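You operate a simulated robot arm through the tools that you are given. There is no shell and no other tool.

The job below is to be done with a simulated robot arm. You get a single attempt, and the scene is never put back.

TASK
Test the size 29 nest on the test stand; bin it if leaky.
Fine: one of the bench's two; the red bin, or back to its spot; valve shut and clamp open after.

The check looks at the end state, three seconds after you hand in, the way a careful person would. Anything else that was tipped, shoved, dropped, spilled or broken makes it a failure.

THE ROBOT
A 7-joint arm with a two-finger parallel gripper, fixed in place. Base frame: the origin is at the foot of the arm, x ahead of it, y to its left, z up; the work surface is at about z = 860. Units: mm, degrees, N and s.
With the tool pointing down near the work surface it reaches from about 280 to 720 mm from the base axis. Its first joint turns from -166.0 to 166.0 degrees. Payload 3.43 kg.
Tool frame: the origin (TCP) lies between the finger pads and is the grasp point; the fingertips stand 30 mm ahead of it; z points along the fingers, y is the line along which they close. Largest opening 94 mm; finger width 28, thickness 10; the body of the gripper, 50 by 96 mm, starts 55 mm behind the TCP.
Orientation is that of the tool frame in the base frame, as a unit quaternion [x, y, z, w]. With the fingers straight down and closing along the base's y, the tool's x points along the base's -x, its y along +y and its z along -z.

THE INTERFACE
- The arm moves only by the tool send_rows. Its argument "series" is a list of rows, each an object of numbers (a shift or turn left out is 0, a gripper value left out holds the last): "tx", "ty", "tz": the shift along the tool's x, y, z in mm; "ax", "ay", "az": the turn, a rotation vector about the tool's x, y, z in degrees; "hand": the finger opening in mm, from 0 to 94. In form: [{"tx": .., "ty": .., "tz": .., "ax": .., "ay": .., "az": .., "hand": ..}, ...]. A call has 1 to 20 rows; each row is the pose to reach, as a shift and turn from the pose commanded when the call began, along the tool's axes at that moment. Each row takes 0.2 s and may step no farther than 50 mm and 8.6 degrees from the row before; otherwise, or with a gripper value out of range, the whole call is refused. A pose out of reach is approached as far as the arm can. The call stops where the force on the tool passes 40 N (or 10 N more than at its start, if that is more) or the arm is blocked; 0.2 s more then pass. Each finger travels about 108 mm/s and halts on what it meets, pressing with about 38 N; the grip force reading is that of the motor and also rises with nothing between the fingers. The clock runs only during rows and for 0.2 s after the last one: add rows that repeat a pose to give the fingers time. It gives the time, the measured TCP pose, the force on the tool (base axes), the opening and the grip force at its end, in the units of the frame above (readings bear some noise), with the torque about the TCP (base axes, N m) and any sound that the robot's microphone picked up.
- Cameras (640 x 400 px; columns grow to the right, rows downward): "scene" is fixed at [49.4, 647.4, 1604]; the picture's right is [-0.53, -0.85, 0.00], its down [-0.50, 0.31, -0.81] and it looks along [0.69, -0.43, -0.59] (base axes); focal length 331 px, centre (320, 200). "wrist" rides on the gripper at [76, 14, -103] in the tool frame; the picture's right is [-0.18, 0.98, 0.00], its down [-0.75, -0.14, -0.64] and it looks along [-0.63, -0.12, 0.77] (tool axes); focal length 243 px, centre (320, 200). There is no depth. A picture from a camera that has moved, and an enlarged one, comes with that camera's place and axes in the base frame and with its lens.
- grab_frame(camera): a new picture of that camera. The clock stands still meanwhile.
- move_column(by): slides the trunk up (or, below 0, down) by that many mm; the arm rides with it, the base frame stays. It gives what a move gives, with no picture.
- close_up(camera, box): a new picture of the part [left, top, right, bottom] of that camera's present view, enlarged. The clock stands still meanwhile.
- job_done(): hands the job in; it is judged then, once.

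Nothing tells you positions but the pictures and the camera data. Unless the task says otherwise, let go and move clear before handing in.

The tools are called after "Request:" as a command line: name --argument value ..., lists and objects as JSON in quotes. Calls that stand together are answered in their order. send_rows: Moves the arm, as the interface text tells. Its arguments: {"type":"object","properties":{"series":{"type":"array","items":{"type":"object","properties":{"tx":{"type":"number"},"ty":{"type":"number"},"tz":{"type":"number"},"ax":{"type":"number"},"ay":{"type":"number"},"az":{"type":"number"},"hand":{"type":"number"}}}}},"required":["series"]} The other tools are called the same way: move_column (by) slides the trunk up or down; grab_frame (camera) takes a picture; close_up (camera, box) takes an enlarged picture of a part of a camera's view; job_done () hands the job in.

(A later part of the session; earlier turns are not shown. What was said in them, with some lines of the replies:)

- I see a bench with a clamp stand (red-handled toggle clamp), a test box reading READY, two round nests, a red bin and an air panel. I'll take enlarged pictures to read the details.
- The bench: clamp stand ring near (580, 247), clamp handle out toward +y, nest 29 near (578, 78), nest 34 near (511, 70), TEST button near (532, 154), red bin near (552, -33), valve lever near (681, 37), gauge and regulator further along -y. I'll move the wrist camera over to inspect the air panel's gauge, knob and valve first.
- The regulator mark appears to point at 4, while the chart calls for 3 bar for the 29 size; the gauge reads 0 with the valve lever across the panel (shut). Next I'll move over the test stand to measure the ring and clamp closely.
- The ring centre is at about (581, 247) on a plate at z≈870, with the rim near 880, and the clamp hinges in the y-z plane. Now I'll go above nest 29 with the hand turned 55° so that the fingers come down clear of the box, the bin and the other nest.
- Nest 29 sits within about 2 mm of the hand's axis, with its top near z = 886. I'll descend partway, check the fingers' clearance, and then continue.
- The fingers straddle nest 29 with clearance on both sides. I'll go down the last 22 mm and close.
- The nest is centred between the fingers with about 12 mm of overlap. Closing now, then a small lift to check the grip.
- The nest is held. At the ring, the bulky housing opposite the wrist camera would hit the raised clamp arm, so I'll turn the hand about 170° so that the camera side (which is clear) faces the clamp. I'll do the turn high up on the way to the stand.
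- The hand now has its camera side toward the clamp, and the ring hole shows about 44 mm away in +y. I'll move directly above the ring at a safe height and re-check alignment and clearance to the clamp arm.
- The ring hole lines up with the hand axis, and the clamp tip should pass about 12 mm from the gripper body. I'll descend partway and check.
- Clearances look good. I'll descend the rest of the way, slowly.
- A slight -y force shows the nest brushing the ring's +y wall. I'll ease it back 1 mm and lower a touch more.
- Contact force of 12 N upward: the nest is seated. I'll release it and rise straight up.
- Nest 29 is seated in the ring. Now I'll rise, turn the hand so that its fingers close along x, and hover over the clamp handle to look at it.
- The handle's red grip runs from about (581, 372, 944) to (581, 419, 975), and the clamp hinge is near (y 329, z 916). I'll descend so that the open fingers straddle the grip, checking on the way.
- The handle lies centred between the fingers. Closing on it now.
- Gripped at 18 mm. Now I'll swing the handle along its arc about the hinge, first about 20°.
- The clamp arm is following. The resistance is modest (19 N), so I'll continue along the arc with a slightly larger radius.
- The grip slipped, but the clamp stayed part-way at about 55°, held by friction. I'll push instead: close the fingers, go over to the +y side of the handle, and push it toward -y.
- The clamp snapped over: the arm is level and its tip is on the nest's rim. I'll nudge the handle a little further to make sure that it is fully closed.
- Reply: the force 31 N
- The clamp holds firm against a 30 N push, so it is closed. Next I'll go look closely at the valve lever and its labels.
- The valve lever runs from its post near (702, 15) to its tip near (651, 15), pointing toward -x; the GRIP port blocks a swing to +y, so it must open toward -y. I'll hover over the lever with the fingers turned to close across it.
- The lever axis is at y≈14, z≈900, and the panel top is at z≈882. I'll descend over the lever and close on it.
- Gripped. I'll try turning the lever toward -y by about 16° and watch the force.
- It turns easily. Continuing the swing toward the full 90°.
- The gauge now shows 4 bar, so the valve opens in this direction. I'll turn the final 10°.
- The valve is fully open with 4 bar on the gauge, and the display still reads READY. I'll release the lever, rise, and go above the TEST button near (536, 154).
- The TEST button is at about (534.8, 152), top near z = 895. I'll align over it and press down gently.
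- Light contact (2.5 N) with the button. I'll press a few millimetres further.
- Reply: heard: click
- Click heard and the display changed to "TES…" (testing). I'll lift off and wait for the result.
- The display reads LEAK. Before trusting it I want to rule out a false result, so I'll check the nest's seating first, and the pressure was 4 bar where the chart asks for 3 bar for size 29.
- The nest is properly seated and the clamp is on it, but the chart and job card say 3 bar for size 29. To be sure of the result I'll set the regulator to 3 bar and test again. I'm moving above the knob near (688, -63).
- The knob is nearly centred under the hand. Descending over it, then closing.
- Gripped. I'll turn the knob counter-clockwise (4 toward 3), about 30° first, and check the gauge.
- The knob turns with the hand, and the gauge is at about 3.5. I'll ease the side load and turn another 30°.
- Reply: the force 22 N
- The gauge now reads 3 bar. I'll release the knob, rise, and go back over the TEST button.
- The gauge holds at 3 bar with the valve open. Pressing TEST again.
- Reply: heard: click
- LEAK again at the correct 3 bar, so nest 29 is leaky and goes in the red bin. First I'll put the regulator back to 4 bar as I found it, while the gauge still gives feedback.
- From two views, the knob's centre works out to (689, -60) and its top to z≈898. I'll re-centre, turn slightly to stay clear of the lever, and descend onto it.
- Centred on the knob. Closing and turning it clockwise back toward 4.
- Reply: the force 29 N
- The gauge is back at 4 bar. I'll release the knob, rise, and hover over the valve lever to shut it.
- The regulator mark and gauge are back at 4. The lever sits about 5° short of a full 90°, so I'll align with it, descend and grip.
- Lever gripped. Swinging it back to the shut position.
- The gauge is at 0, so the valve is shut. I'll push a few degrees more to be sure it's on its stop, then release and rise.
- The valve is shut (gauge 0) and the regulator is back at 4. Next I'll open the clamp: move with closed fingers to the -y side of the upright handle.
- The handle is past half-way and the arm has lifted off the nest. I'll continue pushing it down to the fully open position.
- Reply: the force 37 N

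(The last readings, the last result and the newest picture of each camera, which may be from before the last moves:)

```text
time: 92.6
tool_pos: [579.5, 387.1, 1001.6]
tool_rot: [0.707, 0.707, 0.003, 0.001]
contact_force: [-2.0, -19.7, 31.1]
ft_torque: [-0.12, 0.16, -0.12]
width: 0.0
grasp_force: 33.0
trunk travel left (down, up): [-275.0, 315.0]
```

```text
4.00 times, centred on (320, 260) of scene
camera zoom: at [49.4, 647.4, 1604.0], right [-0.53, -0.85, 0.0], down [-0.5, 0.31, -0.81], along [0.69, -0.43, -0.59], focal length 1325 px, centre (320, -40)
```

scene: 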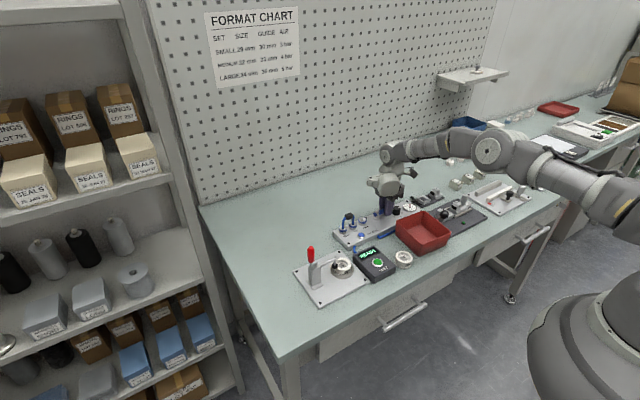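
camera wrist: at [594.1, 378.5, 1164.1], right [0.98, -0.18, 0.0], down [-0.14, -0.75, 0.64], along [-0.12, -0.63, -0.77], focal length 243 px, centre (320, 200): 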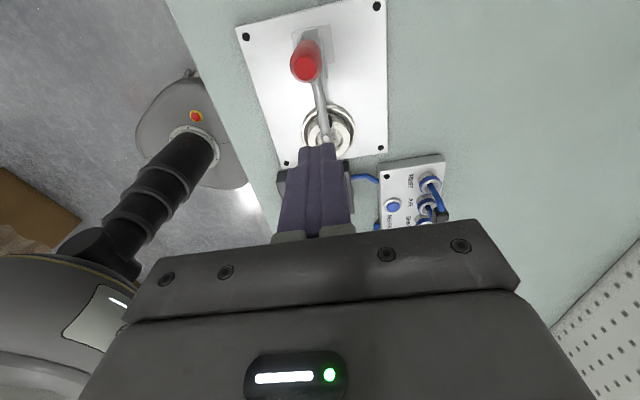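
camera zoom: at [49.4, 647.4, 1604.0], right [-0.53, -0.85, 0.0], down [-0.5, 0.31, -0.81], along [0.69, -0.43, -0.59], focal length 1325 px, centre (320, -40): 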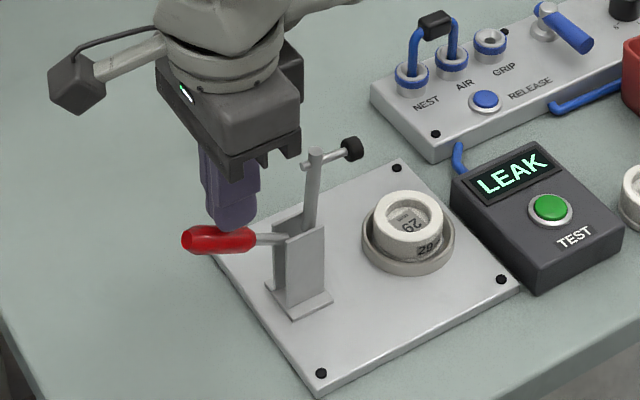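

The clamp is on its open stop again (arm upright). I'll lift off and return above the nest with the same hand angle as when I placed it.

Request:
send_rows --series '[{"tz": -30, "hand": 0}, {"tz": -70, "hand": 20}, {"tx": -40, "ty": 0, "tz": -74, "az": 5, "hand": 40}, {"tx": -75, "ty": -0.5, "tz": -74, "az": 12, "hand": 60}, {"tx": -110, "ty": -1, "tz": -74, "az": 19, "hand": 62}, {"tx": -146.8, "ty": -1.3, "tz": -74, "az": 25, "hand": 62}, {"tx": -146.8, "ty": -1.3, "tz": -40, "az": 25, "hand": 62}, {"tx": -146.8, "ty": -1.3, "tz": -10, "az": 25, "hand": 62}, {"tx": -146.8, "ty": -1.3, "tz": -10, "az": 25, "hand": 62}]'

Request:
grab_frame --camera "wrist"

Request:
close_up --camera "wrist" --box '[240, 40, 400, 160]'

Request:
close_up --camera "scene" --box '[280, 200, 380, 300]'

```text
time: 94.6
tool_pos: [581.1, 243.8, 1009.4]
tool_rot: [0.844, 0.537, 0.001, 0.001]
contact_force: [-0.5, 0.3, -0.2]
ft_torque: [0.02, 0.0, 0.01]
width: 61.8
grasp_force: 0.1
trunk travel left (down, up): [-275.0, 315.0]
```

```text
taken
camera wrist: at [625.9, 308.1, 1112.1], right [0.81, -0.58, 0.0], down [-0.45, -0.62, 0.64], along [-0.37, -0.52, -0.77], focal length 243 px, centre (320, 200)
```

wrist: 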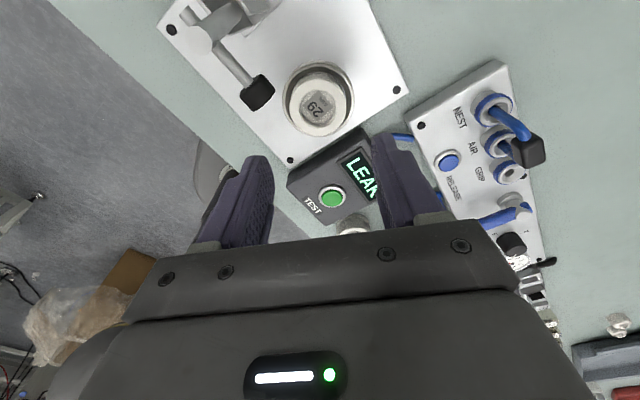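

```text
3.33 times, centred on (320, 100) of wrist
camera zoom: at [625.9, 308.1, 1112.1], right [0.81, -0.58, 0.0], down [-0.45, -0.62, 0.64], along [-0.37, -0.52, -0.77], focal length 809 px, centre (320, 533)
```

zoom: 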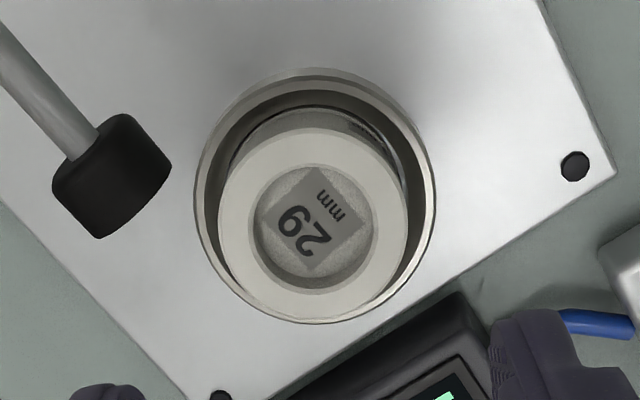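

```text
4.00 times, centred on (330, 250) of scene
camera zoom: at [49.4, 647.4, 1604.0], right [-0.53, -0.85, 0.0], down [-0.5, 0.31, -0.81], along [0.69, -0.43, -0.59], focal length 1325 px, centre (280, 0)
```

zoom: 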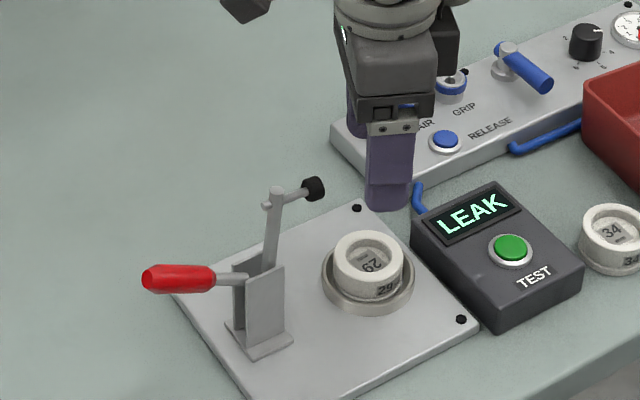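

The nest hasn't moved much (about 1.3 mm sideways relative to the hand). I'll correct for that, descend over it and grip.

Request:
send_rows --series '[{"ty": -0.7, "tz": 25, "hand": 60}, {"ty": -1.3, "tz": 50, "hand": 60}, {"ty": -1.3, "tz": 70, "hand": 60}, {"ty": -1.3, "tz": 85, "hand": 60}, {"ty": -1.3, "tz": 92, "hand": 60}, {"ty": -1.3, "tz": 95.2, "hand": 60}, {"ty": -1.3, "tz": 95.2, "hand": 60}]'

Request:
close_up --camera "wrist" --box '[220, 60, 420, 220]'

Request:
close_up --camera "scene" --box '[290, 220, 370, 300]'

```text
time: 96.2
tool_pos: [577.9, 245.7, 913.2]
tool_rot: [0.844, 0.537, 0.0, 0.0]
contact_force: [-0.2, -0.2, 0.2]
ft_torque: [0.0, 0.0, -0.03]
width: 60.0
grasp_force: 0.2
trunk travel left (down, up): [-275.0, 315.0]
```

```text
2.50 times, centred on (320, 140) of wrist
camera zoom: at [624.0, 309.5, 1016.7], right [0.81, -0.58, 0.0], down [-0.45, -0.62, 0.64], along [-0.37, -0.52, -0.77], focal length 606 px, centre (320, 350)
```

zoom: 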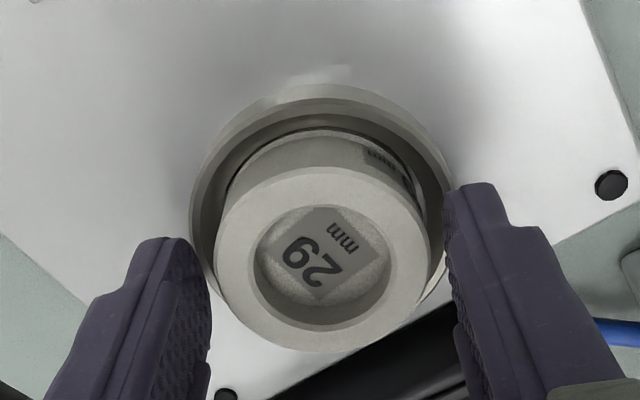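

```text
5.00 times, centred on (330, 260) of scene
camera zoom: at [49.4, 647.4, 1604.0], right [-0.53, -0.85, 0.0], down [-0.5, 0.31, -0.81], along [0.69, -0.43, -0.59], focal length 1656 px, centre (270, -100)
```

zoom: 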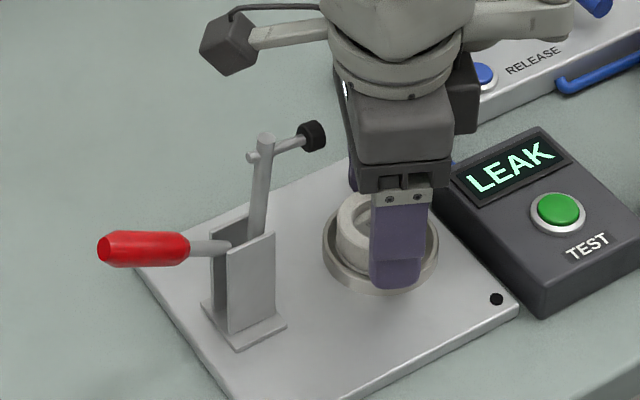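

Request:
send_rows --series '[{"hand": 52}, {"hand": 46}, {"hand": 44}, {"hand": 44}]'

Request:
send_rows --series '[{"tz": -6}, {"tz": -15}, {"tz": -30}, {"tz": -60}, {"tz": -100}, {"tz": -140}, {"tz": -140}]'

Request:
close_up --camera "scene" --box '[270, 170, 390, 300]'

Request:
grab_frame --camera "wrist"

```text
time: 97.2
tool_pos: [578.0, 245.3, 914.4]
tool_rot: [0.843, 0.537, 0.0, -0.001]
contact_force: [-0.3, 0.0, 0.5]
ft_torque: [0.01, -0.02, -0.02]
width: 48.0
grasp_force: 38.4
trunk travel left (down, up): [-275.0, 315.0]
```

```text
time: 98.8
tool_pos: [579.8, 244.9, 1054.4]
tool_rot: [0.844, 0.537, 0.0, 0.0]
contact_force: [0.6, 0.9, 0.3]
ft_torque: [0.02, 0.04, 0.01]
width: 48.2
grasp_force: 37.8
trunk travel left (down, up): [-275.0, 315.0]
```

```text
3.08 times, centred on (330, 235) of scene
camera zoom: at [49.4, 647.4, 1604.0], right [-0.53, -0.85, 0.0], down [-0.5, 0.31, -0.81], along [0.69, -0.43, -0.59], focal length 1019 px, centre (289, 92)
```

zoom: 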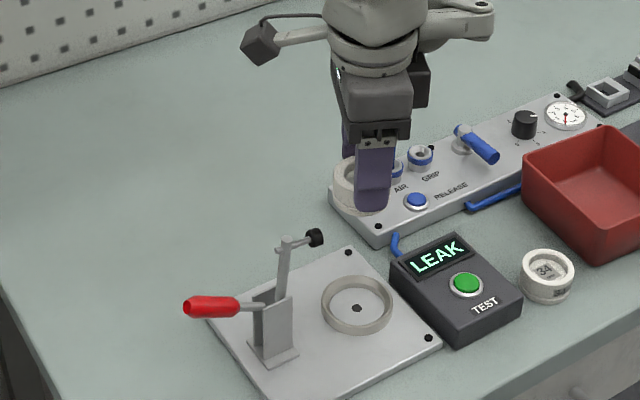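

```text
taken
camera wrist: at [625.3, 309.8, 1157.2], right [0.81, -0.58, 0.0], down [-0.45, -0.62, 0.64], along [-0.37, -0.52, -0.77], focal length 243 px, centre (320, 200)
```

wrist: 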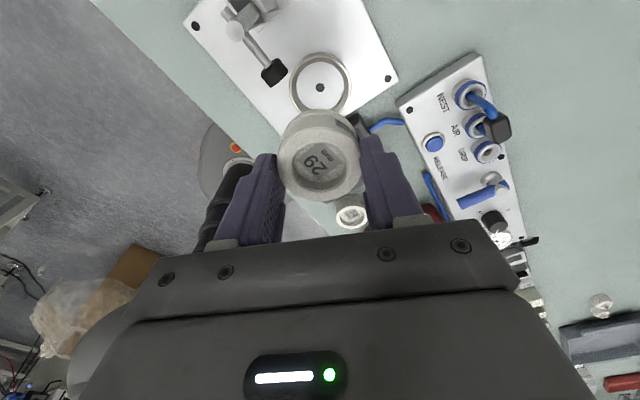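

The nest is out of the stand. I'll carry it high across to the red bin, turning the hand on the way.

Request:
send_rows --series '[{"tx": -19.3, "ty": 7.2, "az": -8.2}, {"tx": -38.5, "ty": 14.3, "az": -16.4}, {"tx": -57.8, "ty": 21.5, "az": -24.6}, {"tx": -77, "ty": 28.7, "az": -32.8}, {"tx": -96.3, "ty": 35.8, "az": -41}, {"tx": -115.5, "ty": 43, "az": -49.2}, {"tx": -134.8, "ty": 50.2, "az": -57.4}, {"tx": -154.1, "ty": 57.3, "az": -65.6}, {"tx": -173.3, "ty": 64.5, "az": -73.8}, {"tx": -192.6, "ty": 71.6, "az": -82}, {"tx": -211.8, "ty": 78.8, "az": -90.2}, {"tx": -231.1, "ty": 86, "az": -98.4}, {"tx": -250.3, "ty": 93.1, "az": -106.6}, {"tx": -269.6, "ty": 100.3, "az": -115}, {"tx": -269.6, "ty": 100.3, "az": -115}]'

Request:
grab_frame --camera "wrist"

Request:
close_up --camera "scene" --box '[340, 150, 470, 270]'

```text
time: 102.0
tool_pos: [555.1, -43.3, 1052.8]
tool_rot: [-0.003, 1.0, 0.0, -0.001]
contact_force: [-0.5, 0.3, 0.1]
ft_torque: [0.03, -0.02, 0.0]
width: 48.0
grasp_force: 38.0
trunk travel left (down, up): [-275.0, 315.0]
```

```text
taken
camera wrist: at [480.1, -26.7, 1156.5], right [0.18, 0.98, 0.0], down [0.75, -0.14, 0.64], along [0.63, -0.12, -0.77], focal length 243 px, centre (320, 200)
```

wrist: 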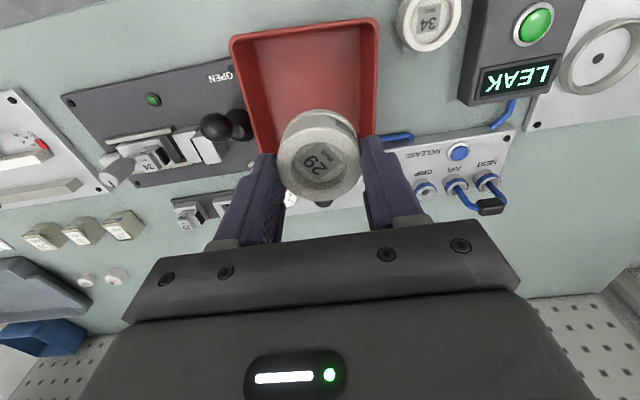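

```text
3.33 times, centred on (405, 210) of scene
camera zoom: at [49.4, 647.4, 1604.0], right [-0.53, -0.85, 0.0], down [-0.5, 0.31, -0.81], along [0.69, -0.43, -0.59], focal length 1104 px, centre (37, 167)
```

zoom: 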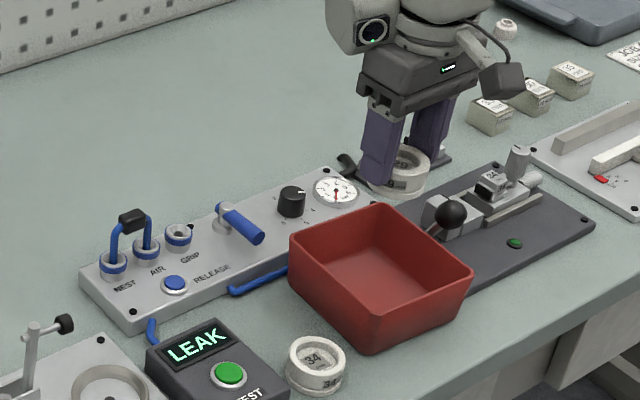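

The bin's centre is at about (562, -50), with its rim near z = 905–925. I'll move over its centre and lower partway to check the alignment.

Request:
send_rows --series '[{"tx": -3, "ty": -3.5, "tz": 15}, {"tx": -6, "ty": -7, "tz": 35}, {"tx": -6, "ty": -7, "tz": 60}, {"tx": -6, "ty": -7, "tz": 60}]'

Request:
grab_frame --camera "wrist"

Request:
close_up --camera "scene" --box '[370, 170, 470, 260]'

```text
time: 103.0
tool_pos: [561.7, -49.5, 994.4]
tool_rot: [-0.001, 1.0, 0.0, 0.0]
contact_force: [-0.3, -0.9, -1.7]
ft_torque: [0.0, 0.0, 0.02]
width: 48.3
grasp_force: 38.3
trunk travel left (down, up): [-275.0, 315.0]
```

```text
taken
camera wrist: at [485.4, -33.7, 1096.4], right [0.18, 0.98, 0.0], down [0.75, -0.14, 0.64], along [0.63, -0.12, -0.77], focal length 243 px, centre (320, 200)
```

wrist: 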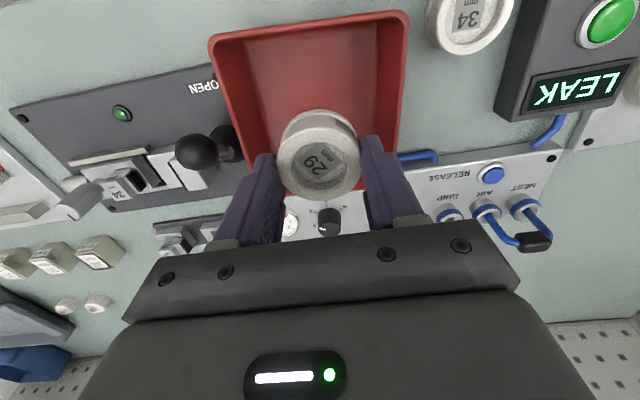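

```text
4.44 times, centred on (420, 215) of scene
camera zoom: at [49.4, 647.4, 1604.0], right [-0.53, -0.85, 0.0], down [-0.5, 0.31, -0.81], along [0.69, -0.43, -0.59], focal length 1472 px, centre (-124, 133)
```

zoom: 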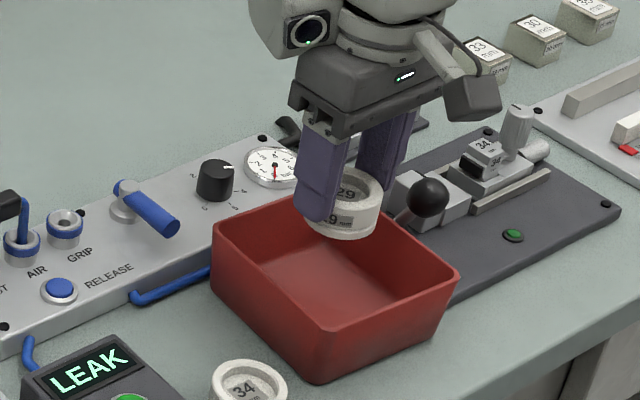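

The nest is over the bin's centre. Lowering it close to the bin floor.

Request:
send_rows --series '[{"tx": 1, "ty": -1, "tz": 20}, {"tx": 1, "ty": -1, "tz": 40}, {"tx": 1, "ty": -1, "tz": 58}, {"tx": 1, "ty": -1, "tz": 70}, {"tx": 1, "ty": -1, "tz": 77}, {"tx": 1, "ty": -1, "tz": 80}, {"tx": 1, "ty": -1, "tz": 80}]'

Request:
grab_frame --camera "wrist"

Request:
close_up --camera "scene" --box '[370, 170, 470, 260]'

```text
time: 104.6
tool_pos: [562.1, -50.2, 913.1]
tool_rot: [0.0, 1.0, 0.0, 0.0]
contact_force: [0.0, 0.1, -0.2]
ft_torque: [0.02, -0.03, -0.01]
width: 48.2
grasp_force: 37.9
trunk travel left (down, up): [-275.0, 315.0]
```

```text
taken
camera wrist: at [484.4, -34.5, 1016.9], right [0.18, 0.98, 0.0], down [0.75, -0.14, 0.64], along [0.63, -0.12, -0.77], focal length 243 px, centre (320, 200)
```

wrist: 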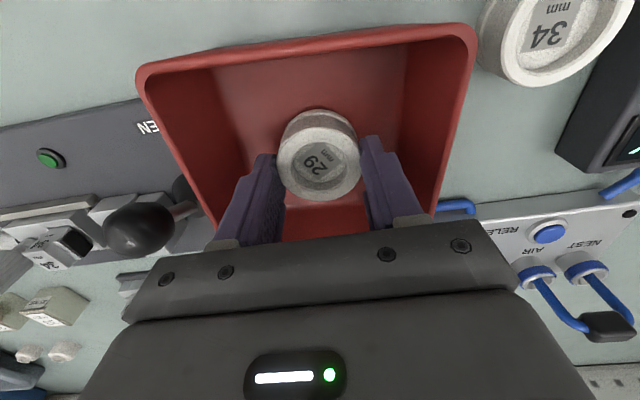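

```text
4.44 times, centred on (420, 215) of scene
camera zoom: at [49.4, 647.4, 1604.0], right [-0.53, -0.85, 0.0], down [-0.5, 0.31, -0.81], along [0.69, -0.43, -0.59], focal length 1472 px, centre (-124, 133)
```

zoom: 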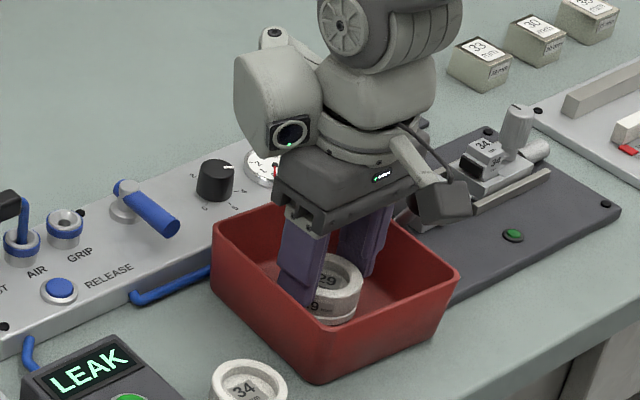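

The nest is inside the bin with room around the fingers. I'll lower until it touches the floor.

Request:
send_rows --series '[{"tz": 1.5}, {"tz": 3}, {"tz": 3}]'

```text
time: 105.4
tool_pos: [559.7, -49.5, 910.2]
tool_rot: [0.0, 1.0, 0.0, -0.001]
contact_force: [0.0, 0.6, -1.0]
ft_torque: [-0.01, -0.06, 0.01]
width: 48.2
grasp_force: 38.1
trunk travel left (down, up): [-275.0, 315.0]
```

Request:
send_rows --series '[{"tz": 1}, {"tz": 2}, {"tz": 3}, {"tz": 3}]'

```text
time: 106.4
tool_pos: [560.3, -50.6, 908.4]
tool_rot: [0.0, 1.0, 0.0, 0.0]
contact_force: [0.1, -1.4, 2.9]
ft_torque: [-0.06, -0.01, -0.03]
width: 48.1
grasp_force: 38.3
trunk travel left (down, up): [-275.0, 315.0]
```

The nest has just touched the bin floor. Releasing it and rising straight out.

Request:
send_rows --series '[{"hand": 52}, {"hand": 58}, {"hand": 64}, {"hand": 64}, {"tz": -15, "hand": 64}, {"tz": -40, "hand": 64}, {"tz": -80, "hand": 64}, {"tz": -125, "hand": 64}, {"tz": -125, "hand": 64}]'

Request:
grab_frame --camera "wrist"

Request:
grab_frame --camera "scene"

Request:
close_up --camera "scene" --box '[370, 170, 470, 260]'

```text
time: 108.4
tool_pos: [559.6, -49.6, 1034.1]
tool_rot: [0.0, 1.0, 0.0, 0.0]
contact_force: [-0.3, -0.6, -0.3]
ft_torque: [0.03, 0.03, 0.0]
width: 64.0
grasp_force: 0.1
trunk travel left (down, up): [-275.0, 315.0]
```

```text
taken
camera wrist: at [484.7, -34.8, 1136.6], right [0.18, 0.98, 0.0], down [0.75, -0.14, 0.64], along [0.63, -0.12, -0.77], focal length 243 px, centre (320, 200)
```

wrist: 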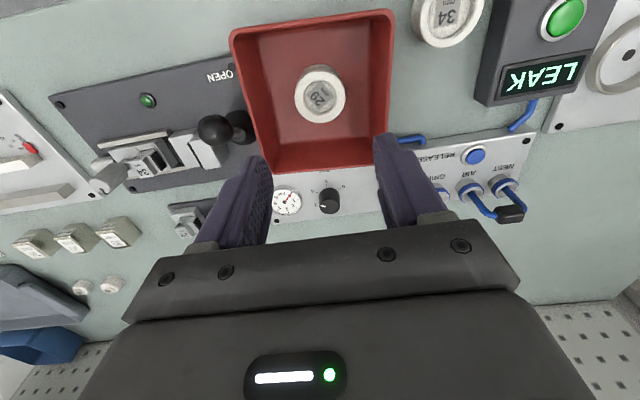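

```text
taken
```

scene: 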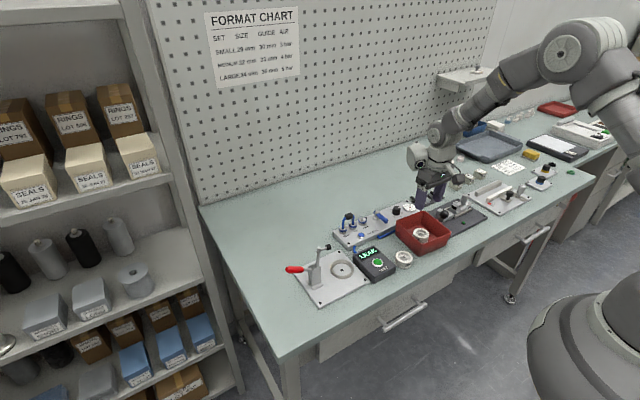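

```text
4.44 times, centred on (420, 215) of scene
camera zoom: at [49.4, 647.4, 1604.0], right [-0.53, -0.85, 0.0], down [-0.5, 0.31, -0.81], along [0.69, -0.43, -0.59], focal length 1472 px, centre (-124, 133)
```

zoom: 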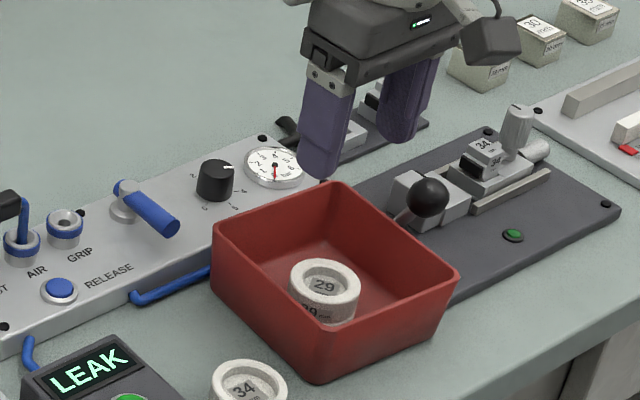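

Nest 29 now rests in the red bin, and the bin hasn't moved. I'll move the arm up and clear, then do a final check of the valve, clamp and bench.

Request:
send_rows --series '[{"tz": -45}, {"tx": 5, "ty": 10, "tz": -90}, {"tx": 20, "ty": 45, "tz": -120}, {"tx": 35, "ty": 85, "tz": -145}, {"tx": 50, "ty": 125, "tz": -165}, {"tx": 61, "ty": 160, "tz": -180}, {"tx": 61, "ty": 195, "tz": -195}, {"tx": 61, "ty": 195, "tz": -195}]'

Request:
grab_frame --camera "wrist"

Request:
close_up --camera "scene" --box '[270, 180, 470, 310]'

Request:
close_up --camera "scene" --box '[340, 190, 430, 250]'

```text
time: 110.2
tool_pos: [500.6, 146.4, 1228.3]
tool_rot: [0.0, 1.0, 0.0, 0.0]
contact_force: [0.5, 0.4, -1.0]
ft_torque: [0.01, 0.01, 0.01]
width: 64.0
grasp_force: 0.0
trunk travel left (down, up): [-275.0, 315.0]
```

```text
taken
camera wrist: at [424.7, 161.6, 1332.5], right [0.18, 0.98, 0.0], down [0.75, -0.14, 0.64], along [0.63, -0.12, -0.77], focal length 243 px, centre (320, 200)
```

wrist: 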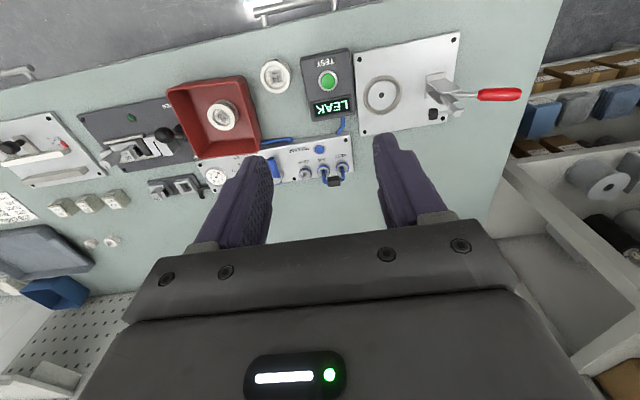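

```text
3.08 times, centred on (370, 245) of scene
camera zoom: at [49.4, 647.4, 1604.0], right [-0.53, -0.85, 0.0], down [-0.5, 0.31, -0.81], along [0.69, -0.43, -0.59], focal length 1019 px, centre (166, 62)
```

zoom: 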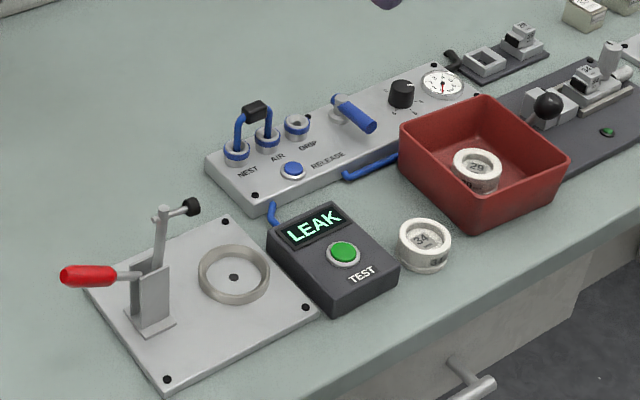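

```text
6.67 times, centred on (385, 220) of scene
camera zoom: at [49.4, 647.4, 1604.0], right [-0.53, -0.85, 0.0], down [-0.5, 0.31, -0.81], along [0.69, -0.43, -0.59], focal length 2209 px, centre (-113, 67)
```

zoom: 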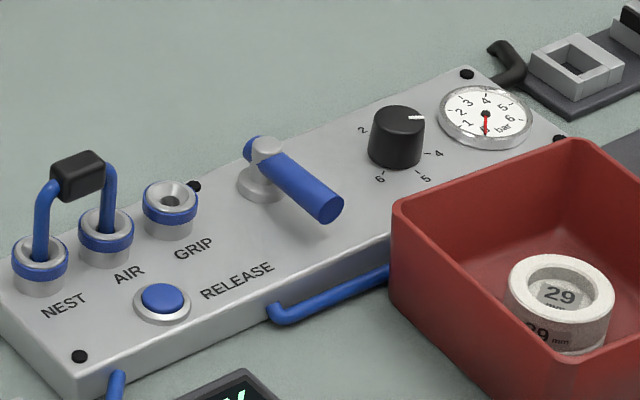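

Nest 29 tested LEAK twice, at 4 bar and at the chart's 3 bar, and it now rests in the red bin. The valve is shut with the gauge at 0, the clamp is open, the regulator is back at 4 bar, and nest 34 and the rest of the bench are undisturbed. The arm is clear, so I'm handing in.

Request:
job_done

```text
The job is handed in.
```

The size 29 nest is leaky, so I put it in the red bin. The tester showed LEAK on both runs: once at 4 bar, where the regulator was set, and once at the 3 bar the format chart gives for size 29.

- **Valve and clamp:** the valve is shut with the gauge at 0, and the clamp is open.
- **Regulator:** I turned it down to 3 bar for the second test, then set it back to 4 bar as I found it.
- **Rest of the bench:** in the last pictures, nest 34, the bin and everything else were where they started.

The clamp tip pressed on the edge of the nest's rim, not its centre. The nest looked properly seated in both tests, so I took the leak reading as real.
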